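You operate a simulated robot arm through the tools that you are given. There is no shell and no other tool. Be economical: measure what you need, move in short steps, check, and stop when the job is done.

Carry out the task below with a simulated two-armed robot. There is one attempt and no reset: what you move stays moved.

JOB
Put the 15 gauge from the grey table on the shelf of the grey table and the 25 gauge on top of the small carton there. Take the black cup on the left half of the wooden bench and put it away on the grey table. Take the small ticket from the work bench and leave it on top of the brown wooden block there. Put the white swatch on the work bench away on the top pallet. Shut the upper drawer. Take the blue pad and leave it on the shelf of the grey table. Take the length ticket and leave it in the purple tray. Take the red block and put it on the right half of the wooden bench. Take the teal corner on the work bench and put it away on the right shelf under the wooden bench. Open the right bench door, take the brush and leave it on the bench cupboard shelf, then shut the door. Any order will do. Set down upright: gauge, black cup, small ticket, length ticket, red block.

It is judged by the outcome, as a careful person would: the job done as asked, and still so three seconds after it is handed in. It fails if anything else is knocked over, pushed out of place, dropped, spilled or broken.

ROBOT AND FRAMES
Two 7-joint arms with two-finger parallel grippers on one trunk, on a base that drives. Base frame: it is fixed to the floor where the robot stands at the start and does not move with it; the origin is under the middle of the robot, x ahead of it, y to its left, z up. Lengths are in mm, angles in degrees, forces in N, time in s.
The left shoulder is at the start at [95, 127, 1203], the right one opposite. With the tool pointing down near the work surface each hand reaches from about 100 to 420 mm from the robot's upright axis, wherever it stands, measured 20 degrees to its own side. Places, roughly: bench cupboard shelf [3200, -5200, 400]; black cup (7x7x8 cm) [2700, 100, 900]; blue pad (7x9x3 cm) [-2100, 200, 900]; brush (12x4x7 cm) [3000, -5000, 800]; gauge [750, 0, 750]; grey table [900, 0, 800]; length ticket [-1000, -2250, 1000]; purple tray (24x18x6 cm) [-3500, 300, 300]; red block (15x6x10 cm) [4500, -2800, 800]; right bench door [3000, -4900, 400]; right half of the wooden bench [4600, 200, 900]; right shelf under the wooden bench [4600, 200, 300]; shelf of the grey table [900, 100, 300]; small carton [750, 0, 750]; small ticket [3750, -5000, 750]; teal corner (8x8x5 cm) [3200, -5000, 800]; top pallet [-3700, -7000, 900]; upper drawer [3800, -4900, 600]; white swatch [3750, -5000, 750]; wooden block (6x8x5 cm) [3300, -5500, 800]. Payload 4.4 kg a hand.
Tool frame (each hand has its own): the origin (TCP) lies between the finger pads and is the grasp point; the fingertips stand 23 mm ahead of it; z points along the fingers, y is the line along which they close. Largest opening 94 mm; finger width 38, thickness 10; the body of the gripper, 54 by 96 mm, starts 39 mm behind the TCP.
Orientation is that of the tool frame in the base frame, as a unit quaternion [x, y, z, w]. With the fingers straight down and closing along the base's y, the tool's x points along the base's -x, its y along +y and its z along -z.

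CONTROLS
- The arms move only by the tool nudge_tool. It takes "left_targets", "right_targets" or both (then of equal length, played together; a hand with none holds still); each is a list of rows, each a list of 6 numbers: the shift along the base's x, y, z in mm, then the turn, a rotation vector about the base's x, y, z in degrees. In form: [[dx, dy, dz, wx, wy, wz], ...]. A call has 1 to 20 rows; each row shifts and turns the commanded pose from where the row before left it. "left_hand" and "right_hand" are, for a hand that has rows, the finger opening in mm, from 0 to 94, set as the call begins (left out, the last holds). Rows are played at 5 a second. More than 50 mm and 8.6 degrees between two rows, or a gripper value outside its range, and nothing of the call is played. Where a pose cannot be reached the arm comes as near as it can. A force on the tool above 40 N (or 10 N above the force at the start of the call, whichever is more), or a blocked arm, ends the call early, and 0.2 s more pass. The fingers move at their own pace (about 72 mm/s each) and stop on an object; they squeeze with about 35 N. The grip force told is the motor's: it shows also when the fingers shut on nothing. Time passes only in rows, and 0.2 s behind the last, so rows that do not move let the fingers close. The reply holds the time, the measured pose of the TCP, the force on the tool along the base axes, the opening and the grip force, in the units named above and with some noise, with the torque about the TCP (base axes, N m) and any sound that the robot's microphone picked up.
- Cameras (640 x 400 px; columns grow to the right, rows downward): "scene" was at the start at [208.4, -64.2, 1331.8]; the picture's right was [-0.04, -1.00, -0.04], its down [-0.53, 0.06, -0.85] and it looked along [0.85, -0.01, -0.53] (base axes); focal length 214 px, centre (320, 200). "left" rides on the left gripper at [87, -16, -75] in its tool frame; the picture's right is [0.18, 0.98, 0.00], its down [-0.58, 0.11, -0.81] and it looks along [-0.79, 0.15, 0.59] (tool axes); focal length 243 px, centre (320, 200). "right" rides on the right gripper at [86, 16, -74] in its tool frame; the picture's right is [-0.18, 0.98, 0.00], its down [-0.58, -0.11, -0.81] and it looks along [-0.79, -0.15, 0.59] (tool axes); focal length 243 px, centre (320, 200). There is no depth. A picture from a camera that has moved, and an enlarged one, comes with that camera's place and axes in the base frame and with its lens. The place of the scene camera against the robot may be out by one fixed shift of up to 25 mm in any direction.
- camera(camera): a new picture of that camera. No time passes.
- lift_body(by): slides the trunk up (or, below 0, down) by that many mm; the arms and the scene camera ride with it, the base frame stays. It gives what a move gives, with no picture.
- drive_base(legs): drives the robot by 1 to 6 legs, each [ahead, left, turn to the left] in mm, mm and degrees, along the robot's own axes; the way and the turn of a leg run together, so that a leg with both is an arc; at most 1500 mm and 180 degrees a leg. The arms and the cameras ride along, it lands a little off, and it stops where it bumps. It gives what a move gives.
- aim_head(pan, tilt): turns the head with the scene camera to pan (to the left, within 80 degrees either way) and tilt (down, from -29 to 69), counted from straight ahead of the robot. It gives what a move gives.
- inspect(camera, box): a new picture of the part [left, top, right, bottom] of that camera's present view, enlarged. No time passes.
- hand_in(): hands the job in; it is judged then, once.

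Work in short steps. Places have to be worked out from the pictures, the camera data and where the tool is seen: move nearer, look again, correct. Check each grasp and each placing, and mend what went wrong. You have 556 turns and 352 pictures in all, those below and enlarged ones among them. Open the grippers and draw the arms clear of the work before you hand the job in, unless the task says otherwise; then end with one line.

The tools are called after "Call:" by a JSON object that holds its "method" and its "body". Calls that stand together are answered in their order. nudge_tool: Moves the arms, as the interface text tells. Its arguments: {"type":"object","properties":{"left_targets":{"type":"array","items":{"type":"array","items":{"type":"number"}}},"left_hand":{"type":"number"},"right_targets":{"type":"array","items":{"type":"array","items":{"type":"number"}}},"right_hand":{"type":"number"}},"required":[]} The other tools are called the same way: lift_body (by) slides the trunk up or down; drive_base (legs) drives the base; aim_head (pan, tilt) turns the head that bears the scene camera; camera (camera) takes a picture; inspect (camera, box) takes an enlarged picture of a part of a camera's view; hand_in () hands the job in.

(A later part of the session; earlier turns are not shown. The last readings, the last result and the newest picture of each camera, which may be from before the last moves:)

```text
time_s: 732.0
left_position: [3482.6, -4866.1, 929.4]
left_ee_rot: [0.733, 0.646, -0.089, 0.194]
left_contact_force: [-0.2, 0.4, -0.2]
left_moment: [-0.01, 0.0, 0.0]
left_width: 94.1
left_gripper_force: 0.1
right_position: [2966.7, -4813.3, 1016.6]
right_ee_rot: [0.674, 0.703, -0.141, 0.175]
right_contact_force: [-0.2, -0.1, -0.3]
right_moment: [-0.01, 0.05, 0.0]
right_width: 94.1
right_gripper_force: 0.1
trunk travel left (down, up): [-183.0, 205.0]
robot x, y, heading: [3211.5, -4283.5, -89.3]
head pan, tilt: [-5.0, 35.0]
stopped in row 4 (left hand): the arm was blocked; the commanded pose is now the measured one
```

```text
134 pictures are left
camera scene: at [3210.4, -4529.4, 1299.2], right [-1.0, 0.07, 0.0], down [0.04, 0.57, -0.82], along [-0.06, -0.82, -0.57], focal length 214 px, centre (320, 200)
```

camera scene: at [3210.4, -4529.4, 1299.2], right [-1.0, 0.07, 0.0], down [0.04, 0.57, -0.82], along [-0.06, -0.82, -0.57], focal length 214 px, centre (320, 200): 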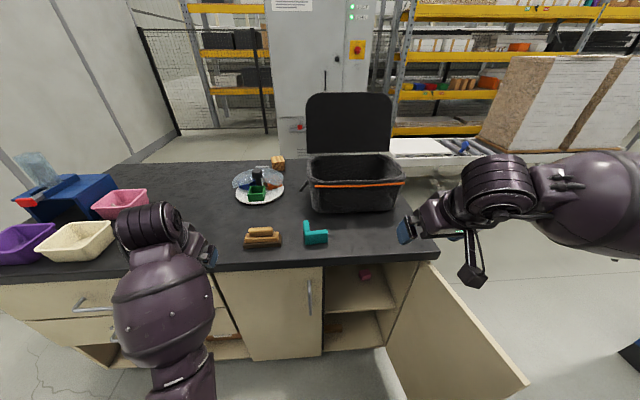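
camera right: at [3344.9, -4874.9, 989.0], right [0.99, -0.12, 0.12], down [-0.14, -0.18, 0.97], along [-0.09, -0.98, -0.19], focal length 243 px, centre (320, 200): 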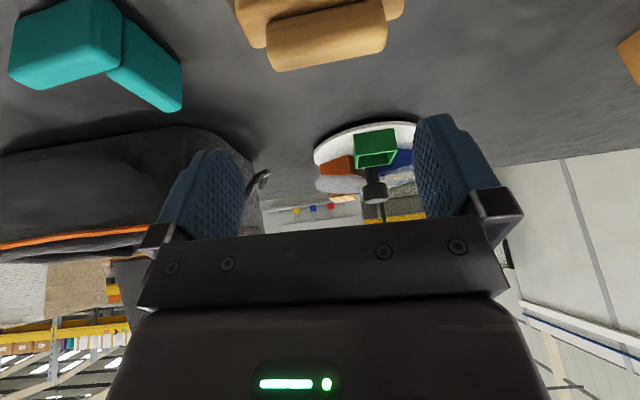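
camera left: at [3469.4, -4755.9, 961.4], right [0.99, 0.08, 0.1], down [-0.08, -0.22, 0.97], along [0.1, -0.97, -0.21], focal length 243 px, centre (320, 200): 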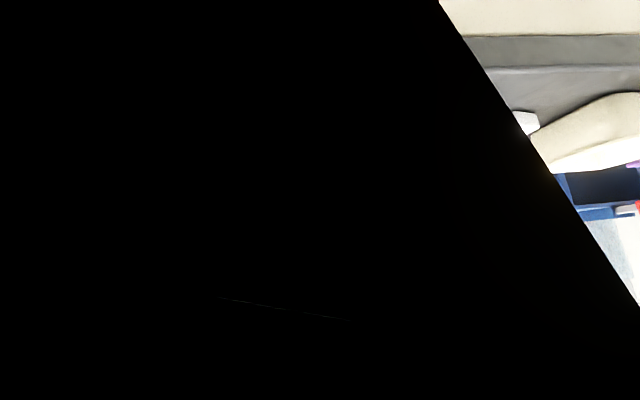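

The forearm now comes from directly behind, so a flatter hand should suit it. I back off a little and try tilting the left hand further forward.

Call:
{"method": "drive_base", "body": {"legs": [[-70, 0, 0]]}}

Call:
{"method": "nudge_tool", "body": {"left_targets": [[-10, 0, 0, -7, 0, 3], [-10, 0, 0, -7, 0, 3], [-10, 0, 0, -7, 0, 2], [0, 0, 0, -7, 0, 0], [0, 0, 0, -7, 0, 0]]}}

Call:
{"method": "camera", "body": {"camera": "left"}}

```text
time_s: 733.0
left_position: [3479.1, -4795.6, 930.0]
left_ee_rot: [0.733, 0.646, -0.089, 0.195]
left_contact_force: [-0.1, 0.7, 0.4]
left_moment: [-0.01, 0.01, -0.02]
left_width: 93.8
left_gripper_force: 0.1
right_position: [2965.9, -4744.3, 1018.3]
right_ee_rot: [0.675, 0.703, -0.142, 0.174]
right_contact_force: [-0.8, 0.4, 0.7]
right_moment: [-0.02, -0.01, 0.01]
right_width: 94.0
right_gripper_force: 0.2
trunk travel left (down, up): [-183.0, 205.0]
robot x, y, heading: [3209.7, -4216.5, -89.1]
head pan, tilt: [-5.0, 35.0]
```

```text
time_s: 734.2
left_position: [3455.1, -4799.2, 933.3]
left_ee_rot: [0.594, 0.635, -0.268, 0.415]
left_contact_force: [-0.7, -0.3, 0.5]
left_moment: [0.03, 0.01, -0.02]
left_width: 94.0
left_gripper_force: 0.0
right_position: [2964.6, -4744.7, 1016.9]
right_ee_rot: [0.675, 0.702, -0.142, 0.174]
right_contact_force: [0.2, -0.3, 0.1]
right_moment: [-0.02, 0.01, -0.02]
right_width: 94.1
right_gripper_force: 0.1
trunk travel left (down, up): [-183.0, 205.0]
robot x, y, heading: [3207.2, -4220.6, -89.3]
head pan, tilt: [-5.0, 35.0]
```

```text
133 pictures are left
camera left: at [3428.1, -4693.6, 895.4], right [0.97, 0.24, -0.01], down [-0.09, 0.38, 0.92], along [0.23, -0.89, 0.39], focal length 243 px, centre (320, 200)
```

left: 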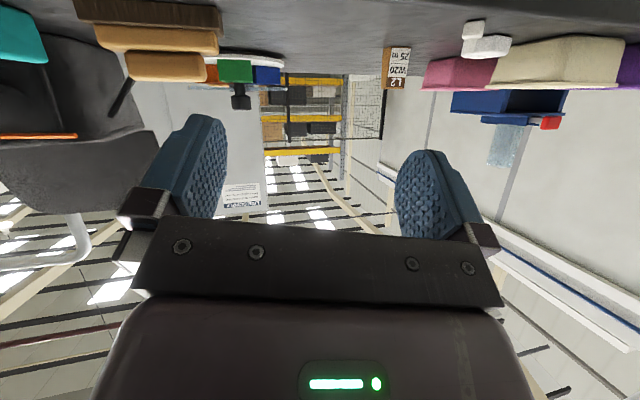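

The left hand now points forward at about 58° without trouble. I square it to a 50° tilt and bring it toward the brush.

Call:
{"method": "nudge_tool", "body": {"left_targets": [[-20, -15, 0, 4, 4.7, -4], [-20, -15, 0, 4, 4.7, -4], [-20, -20, 0, 0, 0, 0], [0, -10, 0, 0, 0, 0]]}}

Call:
{"method": "drive_base", "body": {"legs": [[0, -57, 0], [100, 0, 0]]}}

Call:
{"method": "camera", "body": {"camera": "left"}}

```text
time_s: 735.2
left_position: [3396.8, -4853.7, 924.7]
left_ee_rot: [0.642, 0.644, -0.293, 0.294]
left_contact_force: [0.4, 0.4, 0.5]
left_moment: [-0.01, -0.01, -0.01]
left_width: 94.1
left_gripper_force: 0.1
right_position: [2965.4, -4745.2, 1016.6]
right_ee_rot: [0.675, 0.703, -0.142, 0.175]
right_contact_force: [0.1, 0.5, 0.4]
right_moment: [0.05, -0.02, 0.0]
right_width: 94.2
right_gripper_force: 0.0
trunk travel left (down, up): [-183.0, 205.0]
robot x, y, heading: [3209.1, -4218.8, -89.1]
head pan, tilt: [-5.0, 35.0]
```

```text
time_s: 737.1
left_position: [3342.5, -4956.6, 926.6]
left_ee_rot: [0.642, 0.643, -0.295, 0.296]
left_contact_force: [-0.7, -0.3, 0.0]
left_moment: [0.04, -0.02, -0.01]
left_width: 94.1
left_gripper_force: 0.0
right_position: [2910.5, -4846.1, 1015.5]
right_ee_rot: [0.675, 0.703, -0.141, 0.174]
right_contact_force: [-0.6, 0.1, -1.4]
right_moment: [0.02, 0.0, 0.01]
right_width: 93.8
right_gripper_force: 0.0
trunk travel left (down, up): [-183.0, 205.0]
robot x, y, heading: [3154.7, -4319.7, -88.8]
head pan, tilt: [-5.0, 35.0]
```

```text
132 pictures are left
camera left: at [3326.0, -4844.7, 910.5], right [0.98, 0.12, -0.14], down [0.11, 0.23, 0.97], along [0.15, -0.96, 0.22], focal length 243 px, centre (320, 200)
```

left: 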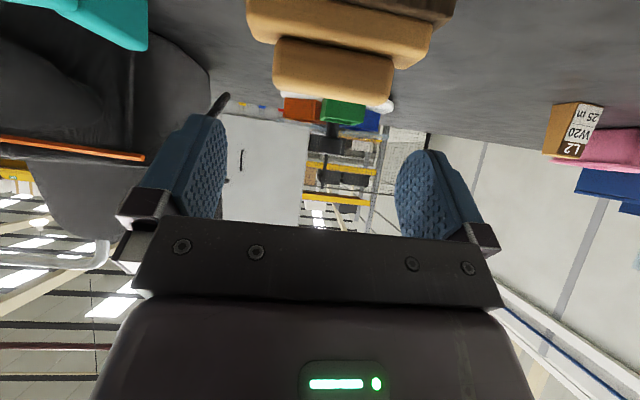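

The handle is at about [3348, −5013, 863]. I go forward 50 mm and lower onto it.

Call:
{"method": "drive_base", "body": {"legs": [[48, 0, 0]]}}

Call:
{"method": "nudge_tool", "body": {"left_targets": [[6, -4, -15, 0, 0, 0], [0, 0, -12, 0, 0, 0]]}}

Call:
{"method": "camera", "body": {"camera": "left"}}

```text
time_s: 738.0
left_position: [3343.5, -5004.3, 928.6]
left_ee_rot: [0.642, 0.643, -0.294, 0.297]
left_contact_force: [0.2, -0.6, -0.9]
left_moment: [0.01, -0.01, -0.02]
left_width: 94.1
left_gripper_force: 0.0
right_position: [2910.1, -4894.8, 1017.0]
right_ee_rot: [0.675, 0.703, -0.14, 0.173]
right_contact_force: [-0.1, -0.8, 0.7]
right_moment: [0.02, 0.0, -0.02]
right_width: 93.9
right_gripper_force: 0.1
trunk travel left (down, up): [-183.0, 205.0]
robot x, y, heading: [3154.0, -4368.4, -89.0]
head pan, tilt: [-5.0, 35.0]
```

```text
time_s: 738.6
left_position: [3351.0, -5007.0, 901.6]
left_ee_rot: [0.641, 0.644, -0.293, 0.297]
left_contact_force: [0.8, -0.3, -0.4]
left_moment: [-0.01, -0.01, -0.02]
left_width: 94.0
left_gripper_force: 0.1
right_position: [2910.7, -4892.9, 1017.8]
right_ee_rot: [0.675, 0.703, -0.141, 0.174]
right_contact_force: [-0.7, 0.0, 0.3]
right_moment: [0.01, 0.0, -0.03]
right_width: 94.2
right_gripper_force: 0.0
trunk travel left (down, up): [-183.0, 205.0]
robot x, y, heading: [3150.2, -4364.4, -88.9]
head pan, tilt: [-5.0, 35.0]
```

```text
131 pictures are left
camera left: at [3333.4, -4895.8, 884.0], right [0.98, 0.12, -0.14], down [0.11, 0.23, 0.97], along [0.15, -0.96, 0.22], focal length 243 px, centre (320, 200)
```

left: 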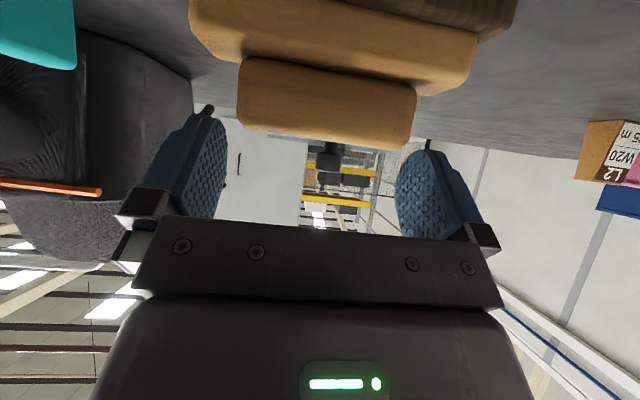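

Nearly centred. I shift 3 mm, lower 17 mm and close.

Call:
{"method": "nudge_tool", "body": {"left_targets": [[3, 0, -9, 0, 0, 0], [0, 0, -8, 0, 0, 0]]}}

Call:
{"method": "nudge_tool", "body": {"left_targets": [[0, 0, 0, 0, 0, 0], [0, 0, 0, 0, 0, 0]], "left_hand": 60}}

Call:
{"method": "nudge_tool", "body": {"left_targets": [[0, 0, 10, 0, 0, 0], [0, 0, 20, 0, 0, 0], [0, 10, 20, 0, 0, 0]]}}

Call:
{"method": "camera", "body": {"camera": "left"}}

```text
time_s: 739.2
left_position: [3352.0, -5008.0, 885.2]
left_ee_rot: [0.641, 0.643, -0.294, 0.297]
left_contact_force: [1.3, 0.5, 5.7]
left_moment: [-0.01, 0.24, 0.01]
left_width: 93.7
left_gripper_force: 0.2
right_position: [2911.9, -4892.5, 1017.7]
right_ee_rot: [0.674, 0.703, -0.143, 0.175]
right_contact_force: [-0.2, 0.1, -0.6]
right_moment: [0.03, -0.03, -0.02]
right_width: 94.0
right_gripper_force: 0.1
trunk travel left (down, up): [-183.0, 205.0]
robot x, y, heading: [3156.3, -4367.1, -88.9]
head pan, tilt: [-5.0, 35.0]
```

```text
time_s: 739.8
left_position: [3352.7, -5006.9, 884.9]
left_ee_rot: [0.641, 0.642, -0.296, 0.298]
left_contact_force: [-1.6, -0.9, 10.2]
left_moment: [-0.16, 0.39, 0.05]
left_width: 69.6
left_gripper_force: 35.3
right_position: [2910.2, -4893.4, 1016.9]
right_ee_rot: [0.675, 0.703, -0.141, 0.174]
right_contact_force: [0.8, -0.3, 0.0]
right_moment: [0.01, 0.0, 0.01]
right_width: 93.9
right_gripper_force: 0.1
trunk travel left (down, up): [-183.0, 205.0]
robot x, y, heading: [3156.1, -4365.9, -89.2]
head pan, tilt: [-5.0, 35.0]
```

```text
time_s: 740.6
left_position: [3353.5, -4998.2, 934.5]
left_ee_rot: [0.641, 0.643, -0.294, 0.298]
left_contact_force: [0.3, -0.5, -0.9]
left_moment: [-0.01, 0.01, 0.03]
left_width: 69.6
left_gripper_force: 34.6
right_position: [2911.0, -4892.2, 1016.6]
right_ee_rot: [0.675, 0.703, -0.141, 0.174]
right_contact_force: [0.8, 0.8, -0.5]
right_moment: [0.02, 0.01, 0.03]
right_width: 94.0
right_gripper_force: 0.1
trunk travel left (down, up): [-183.0, 205.0]
robot x, y, heading: [3152.3, -4367.8, -89.2]
head pan, tilt: [-5.0, 35.0]
```

```text
130 pictures are left
camera left: at [3336.2, -4886.1, 917.4], right [0.98, 0.12, -0.14], down [0.11, 0.23, 0.97], along [0.15, -0.96, 0.22], focal length 243 px, centre (320, 200)
```

left: 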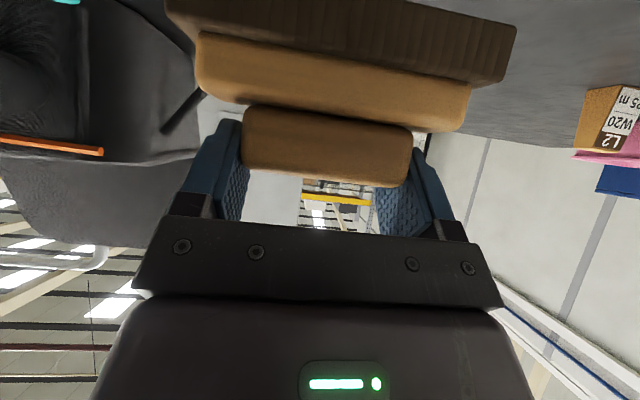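

The brush is held by the left hand. I back off, lower the trunk for the cupboard, and keep the right hand high.

Call:
{"method": "drive_base", "body": {"legs": [[-210, 0, 0]]}}

Call:
{"method": "lift_body", "body": {"by": -120}}

Call:
{"method": "camera", "body": {"camera": "scene"}}

```text
time_s: 742.3
left_position: [3350.6, -4784.6, 935.1]
left_ee_rot: [0.641, 0.643, -0.295, 0.297]
left_contact_force: [0.0, 0.5, -1.0]
left_moment: [0.01, 0.05, -0.01]
left_width: 69.7
left_gripper_force: 35.1
right_position: [2909.0, -4679.3, 1017.1]
right_ee_rot: [0.674, 0.704, -0.142, 0.174]
right_contact_force: [0.1, 0.9, 0.3]
right_moment: [0.0, 0.0, 0.03]
right_width: 93.9
right_gripper_force: 0.0
trunk travel left (down, up): [-183.0, 205.0]
robot x, y, heading: [3150.5, -4148.4, -88.8]
head pan, tilt: [-5.0, 35.0]
```

```text
time_s: 743.8
left_position: [3350.5, -4785.2, 815.9]
left_ee_rot: [0.641, 0.643, -0.296, 0.297]
left_contact_force: [0.2, 0.0, -1.3]
left_moment: [0.01, 0.01, -0.01]
left_width: 69.5
left_gripper_force: 34.6
right_position: [2908.1, -4682.7, 792.8]
right_ee_rot: [0.691, 0.717, -0.043, 0.078]
right_contact_force: [0.4, 0.0, 0.1]
right_moment: [0.0, 0.03, -0.03]
right_width: 94.1
right_gripper_force: 0.0
trunk travel left (down, up): [-63.0, 325.0]
robot x, y, heading: [3150.8, -4154.6, -89.2]
head pan, tilt: [-5.0, 35.0]
```

```text
129 pictures are left
camera scene: at [3153.6, -4513.5, 1153.5], right [-1.0, 0.07, 0.0], down [0.04, 0.57, -0.82], along [-0.06, -0.82, -0.57], focal length 214 px, centre (320, 200)
```

scene: 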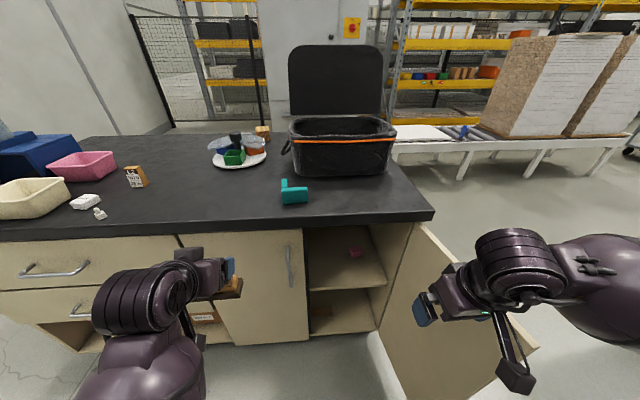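

I lower and cross the left hand to the cupboard's opening, and lift the right hand clear of the door.

Call:
{"method": "nudge_tool", "body": {"left_targets": [[-38, 0, -28, 0, 0, 0], [-38, 0, -28, 0, 0, 0], [-38, 0, -28, 0, 0, 0], [-38, 0, -28, 0, 0, 0], [-38, 0, -28, 0, 0, 0], [-38, 0, -28, 0, 0, 0], [-38, 0, -20, 0, 0, 0]], "right_targets": [[0, -10, 25, 0, 0, 0], [0, -10, 25, 0, 0, 0], [0, -10, 25, 0, 0, 0], [0, -10, 25, 0, 0, 0], [0, 0, 0, 0, 0, 0], [0, 0, 0, 0, 0, 0], [0, 0, 0, 0, 0, 0]]}}

Call:
{"method": "camera", "body": {"camera": "left"}}

Call:
{"method": "camera", "body": {"camera": "scene"}}

```text
time_s: 745.1
left_position: [3232.2, -4802.1, 641.6]
left_ee_rot: [0.653, 0.615, -0.242, 0.37]
left_contact_force: [0.4, -0.2, -1.3]
left_moment: [0.01, 0.0, 0.0]
left_width: 69.7
left_gripper_force: 34.7
right_position: [2909.9, -4723.5, 892.5]
right_ee_rot: [0.691, 0.718, -0.042, 0.076]
right_contact_force: [0.9, 0.6, -0.1]
right_moment: [0.03, 0.03, 0.0]
right_width: 93.9
right_gripper_force: 0.1
trunk travel left (down, up): [-63.0, 325.0]
robot x, y, heading: [3154.8, -4151.0, -88.9]
head pan, tilt: [-5.0, 35.0]
stopped in row 6 (left hand): the arm was blocked; the commanded pose is now the measured one
```

```text
128 pictures are left
camera left: at [3216.4, -4692.3, 617.7], right [0.99, 0.15, 0.04], down [-0.08, 0.27, 0.96], along [0.13, -0.95, 0.28], focal length 243 px, centre (320, 200)
```

left: 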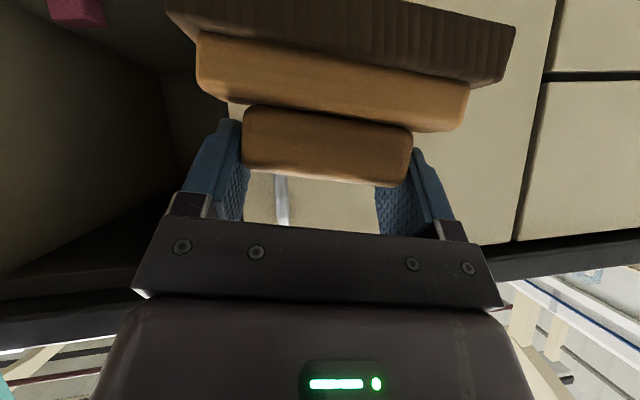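

```text
127 pictures are left
camera scene: at [3153.8, -4514.4, 1152.9], right [-1.0, 0.07, 0.0], down [0.04, 0.57, -0.82], along [-0.06, -0.82, -0.57], focal length 214 px, centre (320, 200)
```

scene: 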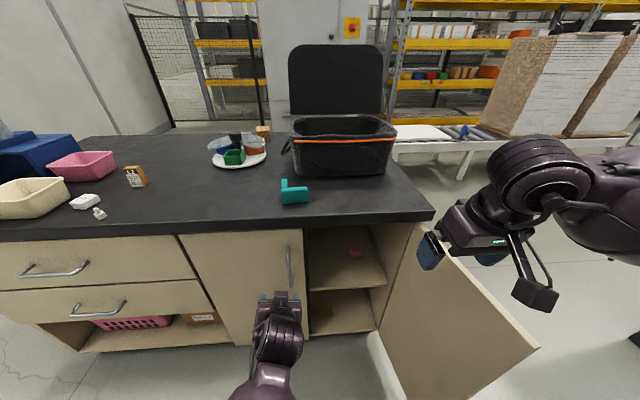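

The arm stops at 78 mm left of the axis, which is enough. I level the brush (roll +10.7°).

Call:
{"method": "nudge_tool", "body": {"left_targets": [[5, 0, 0, 0, 3.6, 0], [5, 0, 0, 0, 3.6, 0], [5, 0, 0, 0, 3.6, 0]]}}

Call:
{"method": "drive_base", "body": {"legs": [[0, -170, 0]]}}

Call:
{"method": "camera", "body": {"camera": "left"}}

```text
time_s: 745.9
left_position: [3244.4, -4802.5, 640.9]
left_ee_rot: [0.627, 0.648, -0.304, 0.309]
left_contact_force: [-0.3, 0.8, -0.9]
left_moment: [-0.01, -0.03, 0.0]
left_width: 69.4
left_gripper_force: 35.2
right_position: [2910.4, -4723.6, 893.5]
right_ee_rot: [0.692, 0.717, -0.042, 0.075]
right_contact_force: [-0.1, -0.8, -0.2]
right_moment: [0.03, 0.01, -0.01]
right_width: 93.9
right_gripper_force: 0.1
trunk travel left (down, up): [-63.0, 325.0]
robot x, y, heading: [3147.8, -4150.2, -89.0]
head pan, tilt: [-5.0, 35.0]
```

```text
time_s: 748.0
left_position: [3078.9, -4806.3, 640.7]
left_ee_rot: [0.627, 0.648, -0.303, 0.309]
left_contact_force: [0.1, 0.1, -0.5]
left_moment: [-0.03, 0.01, -0.03]
left_width: 69.7
left_gripper_force: 35.0
right_position: [2741.6, -4726.3, 893.5]
right_ee_rot: [0.691, 0.717, -0.042, 0.076]
right_contact_force: [0.3, 0.0, 1.0]
right_moment: [0.0, 0.03, 0.0]
right_width: 93.8
right_gripper_force: 0.0
trunk travel left (down, up): [-63.0, 325.0]
robot x, y, heading: [2981.9, -4157.7, -88.8]
head pan, tilt: [-5.0, 35.0]
```

```text
126 pictures are left
camera left: at [3058.0, -4695.0, 620.8], right [0.98, 0.15, -0.15], down [0.11, 0.27, 0.96], along [0.18, -0.95, 0.25], focal length 243 px, centre (320, 200)
```

left: 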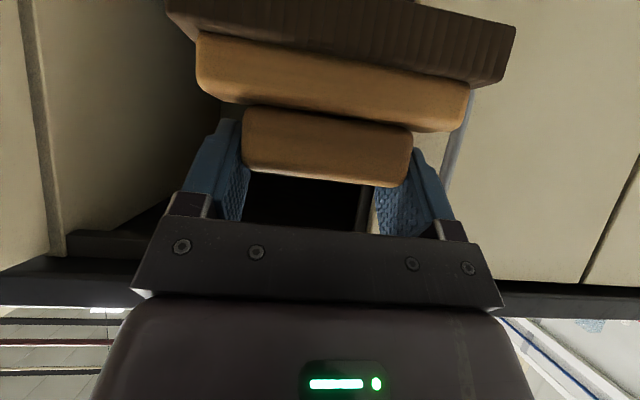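

The brush is level. I shift 20 mm right, lower 15 mm, and move in partway.

Call:
{"method": "nudge_tool", "body": {"left_targets": [[0, 0, -15, 0, 0, 0]]}}

Call:
{"method": "drive_base", "body": {"legs": [[0, -18, 0], [130, 0, 0]]}}

Call:
{"method": "camera", "body": {"camera": "left"}}

Call:
{"method": "camera", "body": {"camera": "scene"}}

```text
time_s: 748.4
left_position: [3078.2, -4806.6, 625.8]
left_ee_rot: [0.627, 0.649, -0.302, 0.308]
left_contact_force: [0.4, 0.1, -2.2]
left_moment: [0.0, -0.02, 0.02]
left_width: 69.4
left_gripper_force: 34.8
right_position: [2740.6, -4727.4, 892.9]
right_ee_rot: [0.691, 0.717, -0.042, 0.076]
right_contact_force: [0.8, 0.1, -0.2]
right_moment: [0.02, 0.03, 0.01]
right_width: 94.1
right_gripper_force: 0.1
trunk travel left (down, up): [-63.0, 325.0]
robot x, y, heading: [2982.4, -4155.7, -88.8]
head pan, tilt: [-5.0, 35.0]
```

```text
time_s: 750.1
left_position: [3063.0, -4938.9, 625.2]
left_ee_rot: [0.627, 0.648, -0.302, 0.309]
left_contact_force: [0.3, -0.7, -0.5]
left_moment: [-0.01, 0.0, 0.0]
left_width: 69.6
left_gripper_force: 35.1
right_position: [2726.8, -4857.6, 891.9]
right_ee_rot: [0.691, 0.717, -0.041, 0.076]
right_contact_force: [-0.1, 0.5, 0.2]
right_moment: [0.02, 0.0, 0.04]
right_width: 93.9
right_gripper_force: 0.1
trunk travel left (down, up): [-63.0, 325.0]
robot x, y, heading: [2970.1, -4286.2, -88.6]
head pan, tilt: [-5.0, 35.0]
```

```text
125 pictures are left
camera left: at [3041.9, -4827.3, 605.2], right [0.98, 0.15, -0.15], down [0.11, 0.27, 0.96], along [0.18, -0.95, 0.25], focal length 243 px, centre (320, 200)
```

left: 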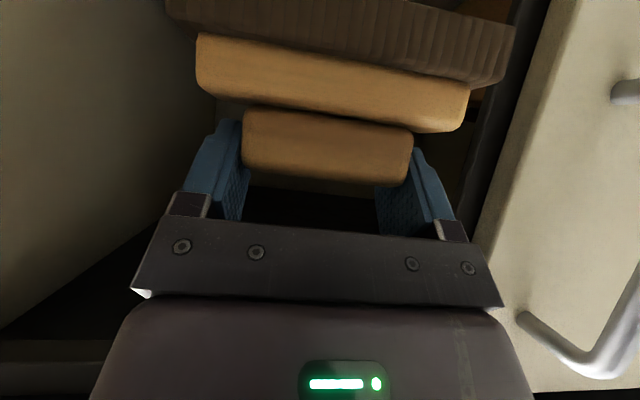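

```text
124 pictures are left
camera scene: at [2970.3, -4649.3, 1152.7], right [-1.0, 0.07, 0.0], down [0.04, 0.57, -0.82], along [-0.06, -0.82, -0.57], focal length 214 px, centre (320, 200)
```

scene: 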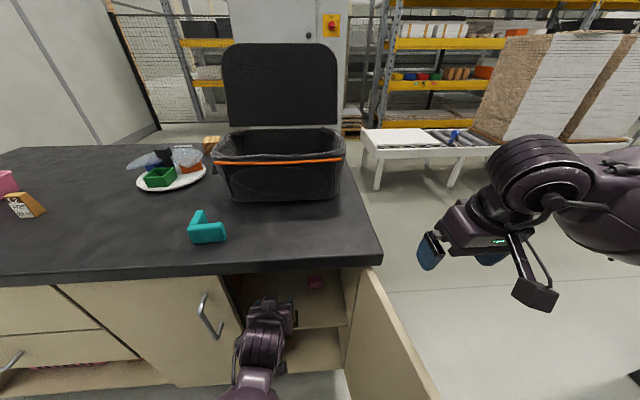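

The brush is entering the cupboard cleanly. I go in a further 58 mm and look.

Call:
{"method": "drive_base", "body": {"legs": [[58, 0, 0]]}}

Call:
{"method": "inspect", "body": {"camera": "scene", "box": [180, 230, 440, 400]}}

Call:
{"method": "camera", "body": {"camera": "left"}}

```text
time_s: 751.1
left_position: [3059.2, -4974.6, 626.2]
left_ee_rot: [0.629, 0.646, -0.304, 0.308]
left_contact_force: [0.1, -0.2, -0.9]
left_moment: [-0.03, 0.04, -0.04]
left_width: 69.3
left_gripper_force: 34.6
right_position: [2724.3, -4892.8, 893.7]
right_ee_rot: [0.693, 0.715, -0.043, 0.076]
right_contact_force: [-0.4, 0.2, -0.3]
right_moment: [0.03, -0.02, -0.01]
right_width: 94.1
right_gripper_force: 0.2
trunk travel left (down, up): [-63.0, 325.0]
robot x, y, heading: [2971.6, -4321.6, -89.4]
head pan, tilt: [-5.0, 35.0]
stopped in leg 1: the robot was blocked; the commanded pose is now the measured one
```

```text
2.35 times, centred on (310, 315) of scene
camera zoom: at [2970.2, -4684.8, 1153.1], right [-1.0, 0.08, 0.0], down [0.04, 0.57, -0.82], along [-0.06, -0.82, -0.57], focal length 505 px, centre (344, -71)
```

zoom: 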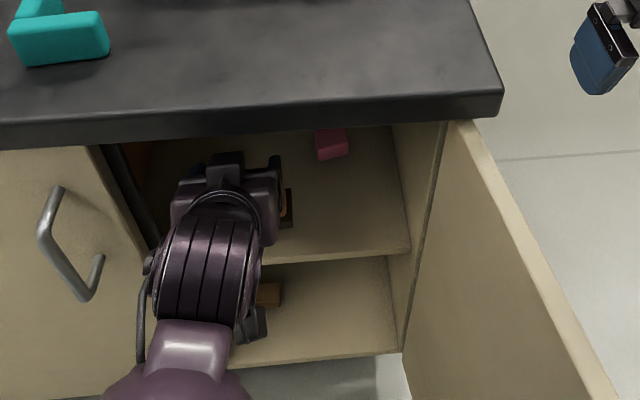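

```text
122 pictures are left
camera left: at [3040.2, -4864.7, 605.9], right [0.98, 0.14, -0.15], down [0.11, 0.27, 0.96], along [0.17, -0.95, 0.25], focal length 243 px, centre (320, 200)
```

left: 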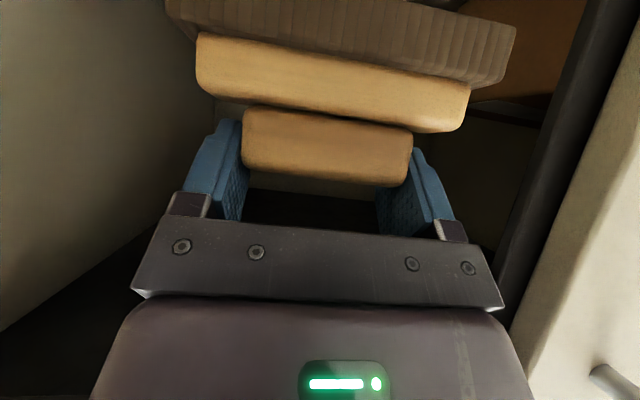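

The base touched (likely the door's tip), so I reach 35 mm further with the arm alone.

Call:
{"method": "nudge_tool", "body": {"left_targets": [[0, -12, 0, 0, 0, 0], [0, -12, 0, 0, 0, 0], [0, -12, 0, 0, 0, 0]]}}

Call:
{"method": "inspect", "body": {"camera": "scene", "box": [180, 230, 440, 400]}}

```text
time_s: 751.9
left_position: [3059.7, -5009.7, 625.0]
left_ee_rot: [0.629, 0.646, -0.304, 0.308]
left_contact_force: [0.6, -0.2, -0.7]
left_moment: [-0.02, 0.0, -0.01]
left_width: 69.4
left_gripper_force: 35.1
right_position: [2724.7, -4891.5, 893.7]
right_ee_rot: [0.694, 0.715, -0.043, 0.076]
right_contact_force: [0.3, -0.3, 0.0]
right_moment: [0.01, -0.01, -0.03]
right_width: 93.9
right_gripper_force: 0.1
trunk travel left (down, up): [-63.0, 325.0]
robot x, y, heading: [2972.6, -4324.5, -89.4]
head pan, tilt: [-5.0, 35.0]
```

```text
2.35 times, centred on (310, 315) of scene
camera zoom: at [2970.0, -4685.1, 1152.9], right [-1.0, 0.08, 0.0], down [0.04, 0.57, -0.82], along [-0.06, -0.82, -0.57], focal length 505 px, centre (344, -71)
```

zoom: 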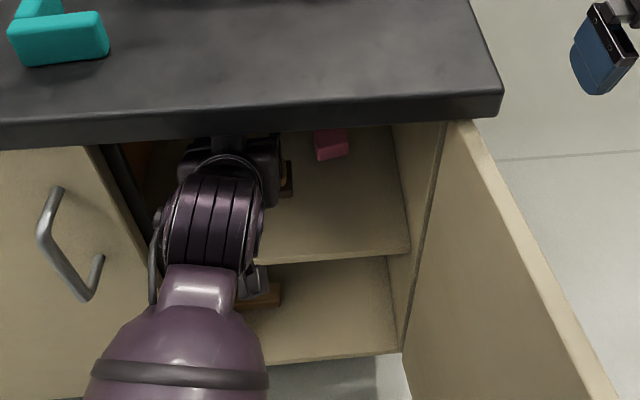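

The brush is well inside. I lower it onto the shelf with small steps at the end.

Call:
{"method": "nudge_tool", "body": {"left_targets": [[0, 0, -20, 0, 0, 0], [0, 0, -20, 0, 0, 0], [0, 0, -12, 0, 0, 0], [0, 0, -6, 0, 0, 0], [0, 0, -6, 0, 0, 0], [0, 0, -6, 0, 0, 0], [0, 0, -6, 0, 0, 0]]}}

Call:
{"method": "inspect", "body": {"camera": "scene", "box": [180, 230, 440, 400]}}

```text
time_s: 753.5
left_position: [3065.2, -5011.0, 549.0]
left_ee_rot: [0.634, 0.641, -0.299, 0.313]
left_contact_force: [0.3, -1.1, -1.2]
left_moment: [-0.04, 0.01, 0.01]
left_width: 69.4
left_gripper_force: 35.1
right_position: [2724.3, -4892.5, 892.7]
right_ee_rot: [0.694, 0.715, -0.043, 0.076]
right_contact_force: [0.7, -0.4, 1.1]
right_moment: [-0.01, 0.03, 0.01]
right_width: 94.2
right_gripper_force: 0.1
trunk travel left (down, up): [-63.0, 325.0]
robot x, y, heading: [2970.9, -4325.2, -89.0]
head pan, tilt: [-5.0, 35.0]
```

```text
2.35 times, centred on (310, 315) of scene
camera zoom: at [2970.0, -4685.1, 1152.9], right [-1.0, 0.08, 0.0], down [0.04, 0.57, -0.82], along [-0.06, -0.82, -0.57], focal length 505 px, centre (344, -71)
```

zoom: 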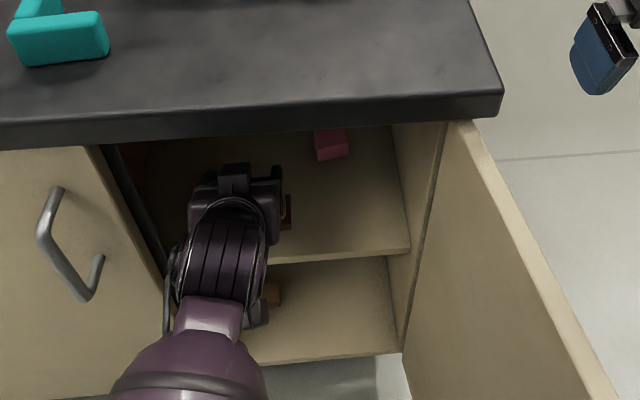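

No contact yet at 549; I keep lowering in 5 mm steps.

Call:
{"method": "nudge_tool", "body": {"left_targets": [[-3, 0, -5, 0, 0, 0], [0, 0, -5, 0, 0, 0], [0, 0, -5, 0, 0, 0], [0, 0, -5, 0, 0, 0], [0, 0, -5, 0, 0, 0], [0, 0, -5, 0, 0, 0], [0, 0, -5, 0, 0, 0], [0, 0, -5, 0, 0, 0]]}}

Call:
{"method": "inspect", "body": {"camera": "scene", "box": [180, 230, 440, 400]}}

```text
time_s: 755.3
left_position: [3072.2, -5009.1, 511.7]
left_ee_rot: [0.643, 0.628, -0.294, 0.326]
left_contact_force: [-0.6, -0.3, 0.0]
left_moment: [0.0, -0.05, 0.01]
left_width: 69.4
left_gripper_force: 35.7
right_position: [2723.5, -4891.3, 896.7]
right_ee_rot: [0.694, 0.714, -0.044, 0.079]
right_contact_force: [0.1, 0.2, -0.4]
right_moment: [-0.02, 0.02, -0.02]
right_width: 94.0
right_gripper_force: 0.1
trunk travel left (down, up): [-63.0, 325.0]
robot x, y, heading: [2970.2, -4322.9, -89.6]
head pan, tilt: [-5.0, 35.0]
```

```text
2.35 times, centred on (310, 315) of scene
camera zoom: at [2967.3, -4680.7, 1155.7], right [-1.0, 0.08, 0.0], down [0.05, 0.57, -0.82], along [-0.06, -0.82, -0.57], focal length 505 px, centre (344, -71)
```

zoom: 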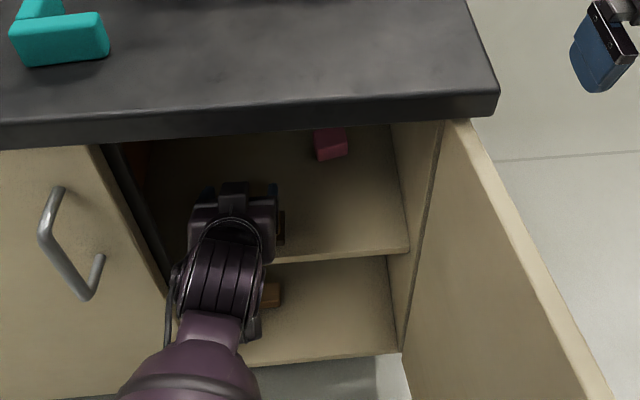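

The body shifted slightly, so part of the arm may be touching. I look with the left camera.

Call:
{"method": "camera", "body": {"camera": "left"}}

Call:
{"method": "camera", "body": {"camera": "scene"}}

```text
118 pictures are left
camera left: at [3056.6, -4898.5, 487.6], right [0.99, 0.11, -0.1], down [0.06, 0.28, 0.96], along [0.13, -0.95, 0.27], focal length 243 px, centre (320, 200)
```

left: 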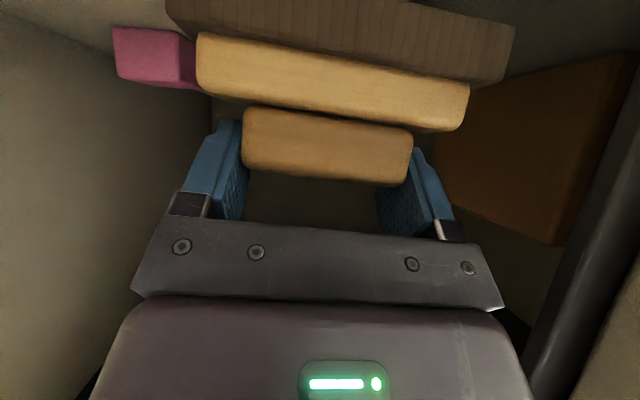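

```text
117 pictures are left
camera scene: at [2967.3, -4680.7, 1155.7], right [-1.0, 0.08, 0.0], down [0.05, 0.57, -0.82], along [-0.06, -0.82, -0.57], focal length 214 px, centre (320, 200)
```

scene: 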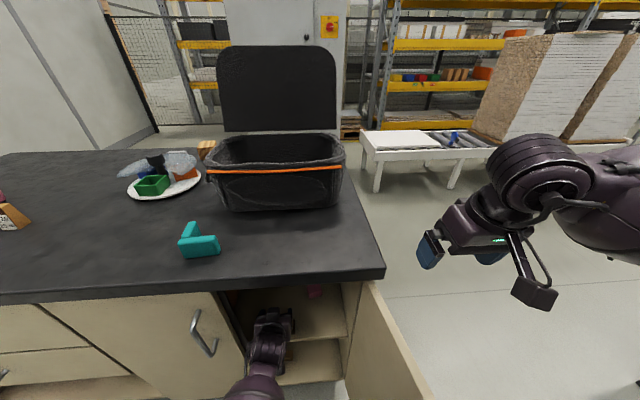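

By geometry the shelf is near z 390, about 40 mm lower. I lower the remaining way with the trunk, 20 mm at a time.

Call:
{"method": "lift_body", "body": {"by": -22}}

Call:
{"method": "camera", "body": {"camera": "left"}}

```text
time_s: 756.0
left_position: [3080.6, -5017.9, 541.7]
left_ee_rot: [0.641, 0.598, -0.313, 0.364]
left_contact_force: [-0.1, 0.2, 0.1]
left_moment: [0.0, -0.02, 0.01]
left_width: 69.6
left_gripper_force: 34.9
right_position: [2720.2, -4870.4, 908.9]
right_ee_rot: [0.692, 0.712, -0.063, 0.099]
right_contact_force: [-0.5, -0.1, 0.3]
right_moment: [0.02, -0.03, -0.01]
right_width: 94.0
right_gripper_force: 0.2
trunk travel left (down, up): [-41.0, 347.0]
robot x, y, heading: [2968.4, -4324.0, -89.3]
head pan, tilt: [-5.0, 35.0]
```

```text
116 pictures are left
camera left: at [3069.2, -4909.1, 509.0], right [0.99, 0.08, -0.06], down [0.03, 0.36, 0.93], along [0.1, -0.93, 0.36], focal length 243 px, centre (320, 200)
```

left: 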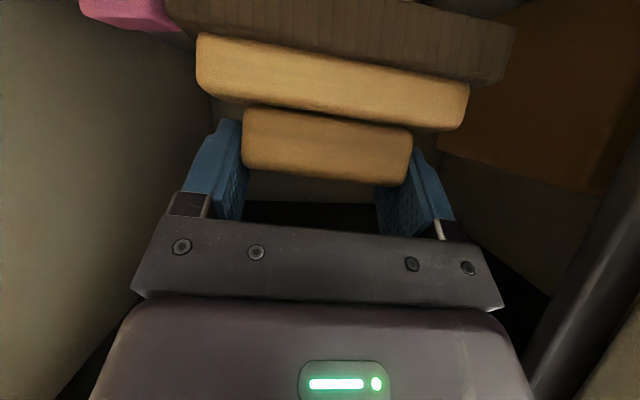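

Lowering the trunk pressed the low left elbow against the base. I back out, raise the trunk, and lower the arm instead so it is straighter.

Call:
{"method": "drive_base", "body": {"legs": [[-210, 0, 0]]}}

Call:
{"method": "lift_body", "body": {"by": 140}}

Call:
{"method": "nudge_tool", "body": {"left_targets": [[0, 0, -35, 0, 0, 0], [0, 0, -35, 0, 0, 0], [0, 0, -35, 0, 0, 0], [0, 0, -35, 0, 0, 0]]}}

Call:
{"method": "camera", "body": {"camera": "scene"}}

```text
time_s: 757.6
left_position: [3077.4, -4813.5, 541.5]
left_ee_rot: [0.64, 0.599, -0.314, 0.365]
left_contact_force: [0.2, 0.0, -1.8]
left_moment: [-0.02, -0.01, -0.02]
left_width: 69.9
left_gripper_force: 34.5
right_position: [2716.9, -4661.4, 905.7]
right_ee_rot: [0.691, 0.713, -0.061, 0.099]
right_contact_force: [0.1, -0.8, 0.1]
right_moment: [-0.03, -0.01, 0.01]
right_width: 94.1
right_gripper_force: 0.1
trunk travel left (down, up): [-41.0, 347.0]
robot x, y, heading: [2969.4, -4115.3, -89.5]
head pan, tilt: [-5.0, 35.0]
```

```text
time_s: 759.3
left_position: [3132.5, -4826.3, 637.8]
left_ee_rot: [0.652, 0.599, -0.272, 0.376]
left_contact_force: [0.2, -0.2, -1.5]
left_moment: [-0.01, 0.04, 0.0]
left_width: 69.7
left_gripper_force: 35.0
right_position: [2721.9, -4686.6, 1007.4]
right_ee_rot: [0.695, 0.714, -0.041, 0.074]
right_contact_force: [-0.4, 0.8, -0.5]
right_moment: [0.0, -0.05, 0.01]
right_width: 93.8
right_gripper_force: 0.0
trunk travel left (down, up): [-181.0, 207.0]
robot x, y, heading: [2969.6, -4116.7, -89.3]
head pan, tilt: [-5.0, 35.0]
```

```text
time_s: 760.0
left_position: [3120.3, -4774.4, 511.3]
left_ee_rot: [0.752, 0.482, -0.243, 0.379]
left_contact_force: [0.5, 0.4, -0.5]
left_moment: [-0.01, 0.01, -0.01]
left_width: 69.6
left_gripper_force: 34.8
right_position: [2722.4, -4686.8, 1011.4]
right_ee_rot: [0.694, 0.715, -0.041, 0.076]
right_contact_force: [0.2, 0.0, 1.0]
right_moment: [-0.02, 0.01, -0.03]
right_width: 94.1
right_gripper_force: 0.2
trunk travel left (down, up): [-181.0, 207.0]
robot x, y, heading: [2965.7, -4115.7, -89.5]
head pan, tilt: [-5.0, 35.0]
stopped in row 3 (left hand): the arm was blocked; the commanded pose is now the measured one
```

```text
115 pictures are left
camera scene: at [2966.5, -4360.8, 1297.0], right [-1.0, 0.08, 0.0], down [0.04, 0.57, -0.82], along [-0.06, -0.82, -0.57], focal length 214 px, centre (320, 200)
```

scene: 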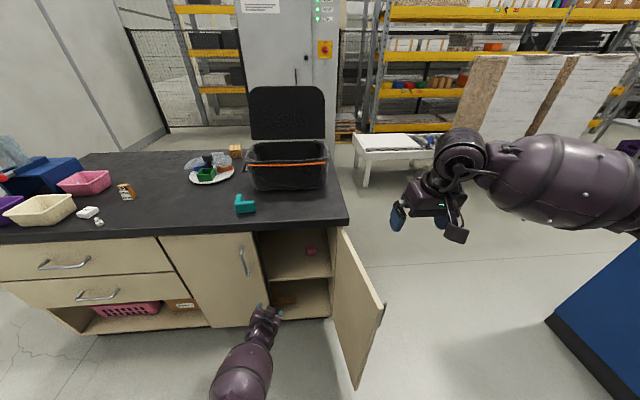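

I look with the left camera to measure the shelf's height better.

Call:
{"method": "nudge_tool", "body": {"left_targets": [[0, 0, 20, 0, 0, -6], [0, 0, 20, 0, 0, -6], [0, 0, 20, 0, 0, -6], [0, 0, 0, 0, 0, -6]]}}

Call:
{"method": "camera", "body": {"camera": "left"}}

Call:
{"method": "inspect", "body": {"camera": "scene", "box": [150, 210, 420, 400]}}

```text
time_s: 761.0
left_position: [3117.7, -4774.0, 571.3]
left_ee_rot: [0.836, 0.316, -0.316, 0.319]
left_contact_force: [-0.3, 0.2, -0.4]
left_moment: [0.01, 0.02, 0.02]
left_width: 69.2
left_gripper_force: 34.9
right_position: [2722.6, -4685.4, 1009.4]
right_ee_rot: [0.694, 0.715, -0.042, 0.075]
right_contact_force: [-0.9, 0.1, -0.8]
right_moment: [0.05, 0.0, 0.01]
right_width: 93.9
right_gripper_force: 0.1
trunk travel left (down, up): [-181.0, 207.0]
robot x, y, heading: [2968.5, -4115.8, -89.3]
head pan, tilt: [-5.0, 35.0]
```

```text
114 pictures are left
camera left: at [3182.5, -4682.4, 547.3], right [0.83, -0.53, 0.19], down [-0.01, 0.34, 0.94], along [-0.56, -0.78, 0.28], focal length 243 px, centre (320, 200)
```

left: 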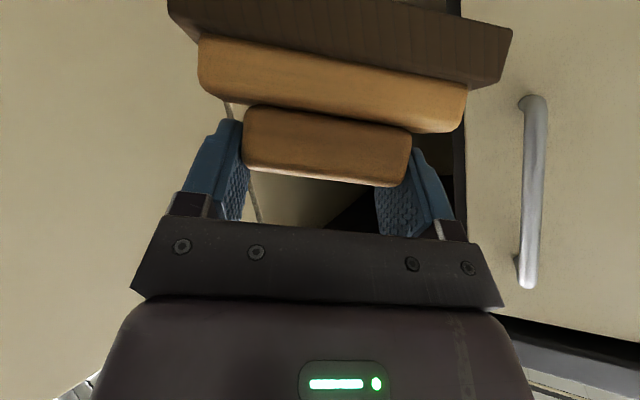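

```text
2.11 times, centred on (285, 305) of scene
camera zoom: at [2966.5, -4360.9, 1296.9], right [-1.0, 0.08, 0.0], down [0.04, 0.57, -0.82], along [-0.06, -0.82, -0.57], focal length 452 px, centre (394, -21)
```

zoom: 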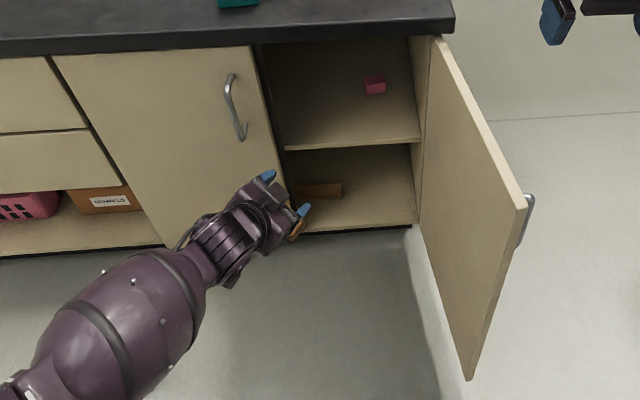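

The shelf is at about z 415, so the hand must get to about 495. With this yaw the arm may go lower; I test it here in free space.

Call:
{"method": "nudge_tool", "body": {"left_targets": [[0, 0, -20, 0, 0, 0], [0, 0, -20, 0, 0, 0], [0, 0, -20, 0, 0, 0], [0, 0, -16, 0, 0, 0]]}}

Call:
{"method": "camera", "body": {"camera": "left"}}

```text
time_s: 762.0
left_position: [3119.1, -4776.1, 495.3]
left_ee_rot: [0.836, 0.316, -0.316, 0.319]
left_contact_force: [0.4, 0.1, -1.6]
left_moment: [-0.01, 0.03, 0.03]
left_width: 69.6
left_gripper_force: 35.0
right_position: [2720.4, -4684.9, 1010.8]
right_ee_rot: [0.695, 0.714, -0.042, 0.075]
right_contact_force: [-0.1, 0.3, -0.9]
right_moment: [0.0, 0.02, 0.03]
right_width: 93.9
right_gripper_force: 0.1
trunk travel left (down, up): [-181.0, 207.0]
robot x, y, heading: [2966.7, -4116.6, -89.2]
head pan, tilt: [-5.0, 35.0]
```

```text
112 pictures are left
camera left: at [3182.9, -4684.5, 470.8], right [0.83, -0.53, 0.19], down [-0.01, 0.34, 0.94], along [-0.56, -0.78, 0.28], focal length 243 px, centre (320, 200)
```

left: 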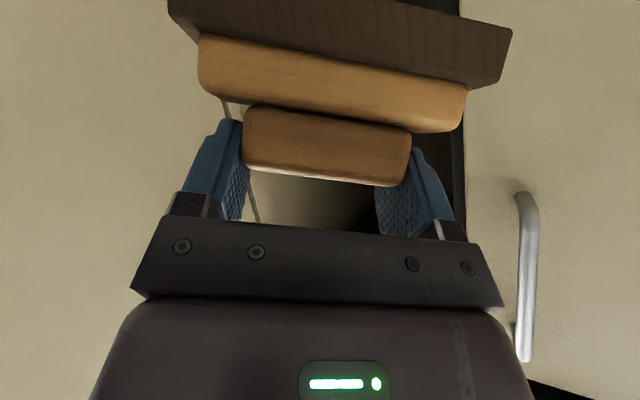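

It reaches 495 freely with this yaw. I level the brush again at a yaw of −30°.

Call:
{"method": "nudge_tool", "body": {"left_targets": [[0, 0, 12, 3.9, 5.2, 3.1], [0, 0, 12, 3.9, 5.2, 3.1], [0, 0, 12, 3.9, 5.2, 3.1]]}}

Call:
{"method": "nudge_tool", "body": {"left_targets": [[0, 0, -12, 0, 0, 0], [0, 0, -12, 0, 0, 0], [0, 0, -12, 0, 0, 0]]}}

Call:
{"method": "inspect", "body": {"camera": "scene", "box": [150, 210, 420, 400]}}

```text
time_s: 762.8
left_position: [3117.8, -4774.4, 532.3]
left_ee_rot: [0.785, 0.453, -0.366, 0.211]
left_contact_force: [0.1, -0.4, -1.6]
left_moment: [-0.01, 0.0, 0.03]
left_width: 69.4
left_gripper_force: 34.7
right_position: [2722.3, -4686.2, 1011.5]
right_ee_rot: [0.695, 0.714, -0.042, 0.076]
right_contact_force: [0.2, 0.0, 0.4]
right_moment: [0.03, 0.01, 0.03]
right_width: 94.0
right_gripper_force: 0.0
trunk travel left (down, up): [-181.0, 207.0]
robot x, y, heading: [2967.7, -4115.5, -89.4]
head pan, tilt: [-5.0, 35.0]
```

```text
time_s: 763.6
left_position: [3116.9, -4775.1, 495.2]
left_ee_rot: [0.785, 0.453, -0.366, 0.212]
left_contact_force: [0.9, -0.2, -1.4]
left_moment: [0.0, 0.01, 0.06]
left_width: 69.5
left_gripper_force: 35.1
right_position: [2721.0, -4685.2, 1011.0]
right_ee_rot: [0.694, 0.714, -0.042, 0.075]
right_contact_force: [-0.2, 0.1, -0.4]
right_moment: [-0.05, -0.01, 0.01]
right_width: 94.2
right_gripper_force: 0.0
trunk travel left (down, up): [-181.0, 207.0]
robot x, y, heading: [2970.3, -4118.2, -89.5]
head pan, tilt: [-5.0, 35.0]
```

```text
2.11 times, centred on (285, 305) of scene
camera zoom: at [2966.1, -4360.8, 1296.9], right [-1.0, 0.08, 0.0], down [0.04, 0.57, -0.82], along [-0.06, -0.82, -0.57], focal length 452 px, centre (394, -21)
```

zoom: 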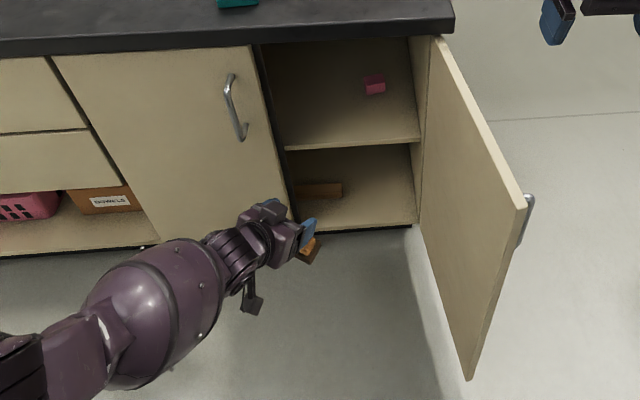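

The forearm would hit the left door's handle this way. I go back to the earlier posture (yaw 0, trunk low), which entered cleanly.

Call:
{"method": "nudge_tool", "body": {"left_targets": [[0, 0, 30, 0, 0, 6], [0, 0, 30, 0, 0, 6], [-10, 0, 30, 0, 0, 6], [-10, 0, 30, 0, 0, 6], [-10, 0, 30, 0, 0, 6]]}}

Call:
{"method": "lift_body", "body": {"by": -90}}

Call:
{"method": "camera", "body": {"camera": "scene"}}

```text
time_s: 764.8
left_position: [3088.5, -4772.6, 644.6]
left_ee_rot: [0.641, 0.641, -0.299, 0.299]
left_contact_force: [-0.2, -0.1, -1.6]
left_moment: [-0.04, 0.0, -0.01]
left_width: 69.3
left_gripper_force: 34.7
right_position: [2721.3, -4685.6, 1010.6]
right_ee_rot: [0.694, 0.715, -0.042, 0.076]
right_contact_force: [0.1, 0.4, -0.8]
right_moment: [0.0, -0.01, 0.0]
right_width: 94.1
right_gripper_force: 0.0
trunk travel left (down, up): [-181.0, 207.0]
robot x, y, heading: [2966.3, -4114.7, -89.4]
head pan, tilt: [-5.0, 35.0]
```

```text
time_s: 766.1
left_position: [3088.0, -4775.5, 558.2]
left_ee_rot: [0.641, 0.64, -0.3, 0.3]
left_contact_force: [-0.6, -0.3, -1.2]
left_moment: [0.06, -0.03, 0.05]
left_width: 69.5
left_gripper_force: 34.7
right_position: [2721.8, -4684.6, 922.9]
right_ee_rot: [0.695, 0.714, -0.044, 0.077]
right_contact_force: [-0.1, 0.4, 0.2]
right_moment: [0.0, 0.01, 0.01]
right_width: 94.1
right_gripper_force: 0.1
trunk travel left (down, up): [-91.0, 297.0]
robot x, y, heading: [2966.9, -4118.8, -89.4]
head pan, tilt: [-5.0, 35.0]
```

```text
110 pictures are left
camera scene: at [2967.3, -4450.7, 1189.2], right [-1.0, 0.08, 0.0], down [0.04, 0.57, -0.82], along [-0.06, -0.82, -0.57], focal length 214 px, centre (320, 200)
```

scene: 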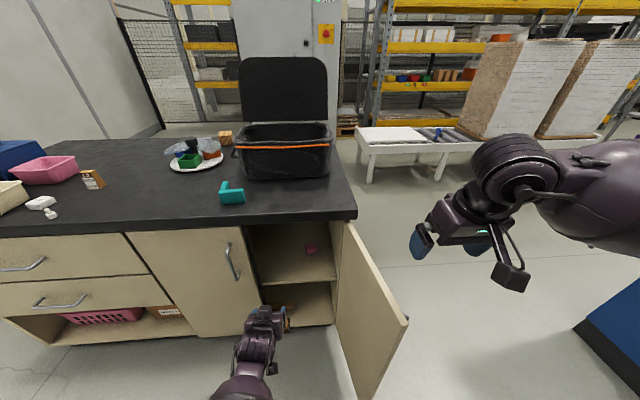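

The pose is exact and level. I test lowering here before entering.

Call:
{"method": "nudge_tool", "body": {"left_targets": [[-5, 0, -20, 0, 0, 0], [-5, 0, -20, 0, 0, 0], [-5, 0, -15, 0, 0, 0], [0, 0, -8, 0, 0, 0]]}}

```text
time_s: 767.1
left_position: [3086.4, -4770.5, 486.9]
left_ee_rot: [0.647, 0.636, -0.289, 0.305]
left_contact_force: [0.5, 0.1, -0.5]
left_moment: [-0.01, -0.04, 0.0]
left_width: 69.4
left_gripper_force: 34.8
right_position: [2721.5, -4684.8, 919.8]
right_ee_rot: [0.694, 0.715, -0.042, 0.075]
right_contact_force: [-0.4, 1.3, -0.6]
right_moment: [-0.02, 0.0, 0.0]
right_width: 94.1
right_gripper_force: 0.0
trunk travel left (down, up): [-91.0, 297.0]
robot x, y, heading: [2969.0, -4116.0, -89.6]
head pan, tilt: [-5.0, 35.0]
```

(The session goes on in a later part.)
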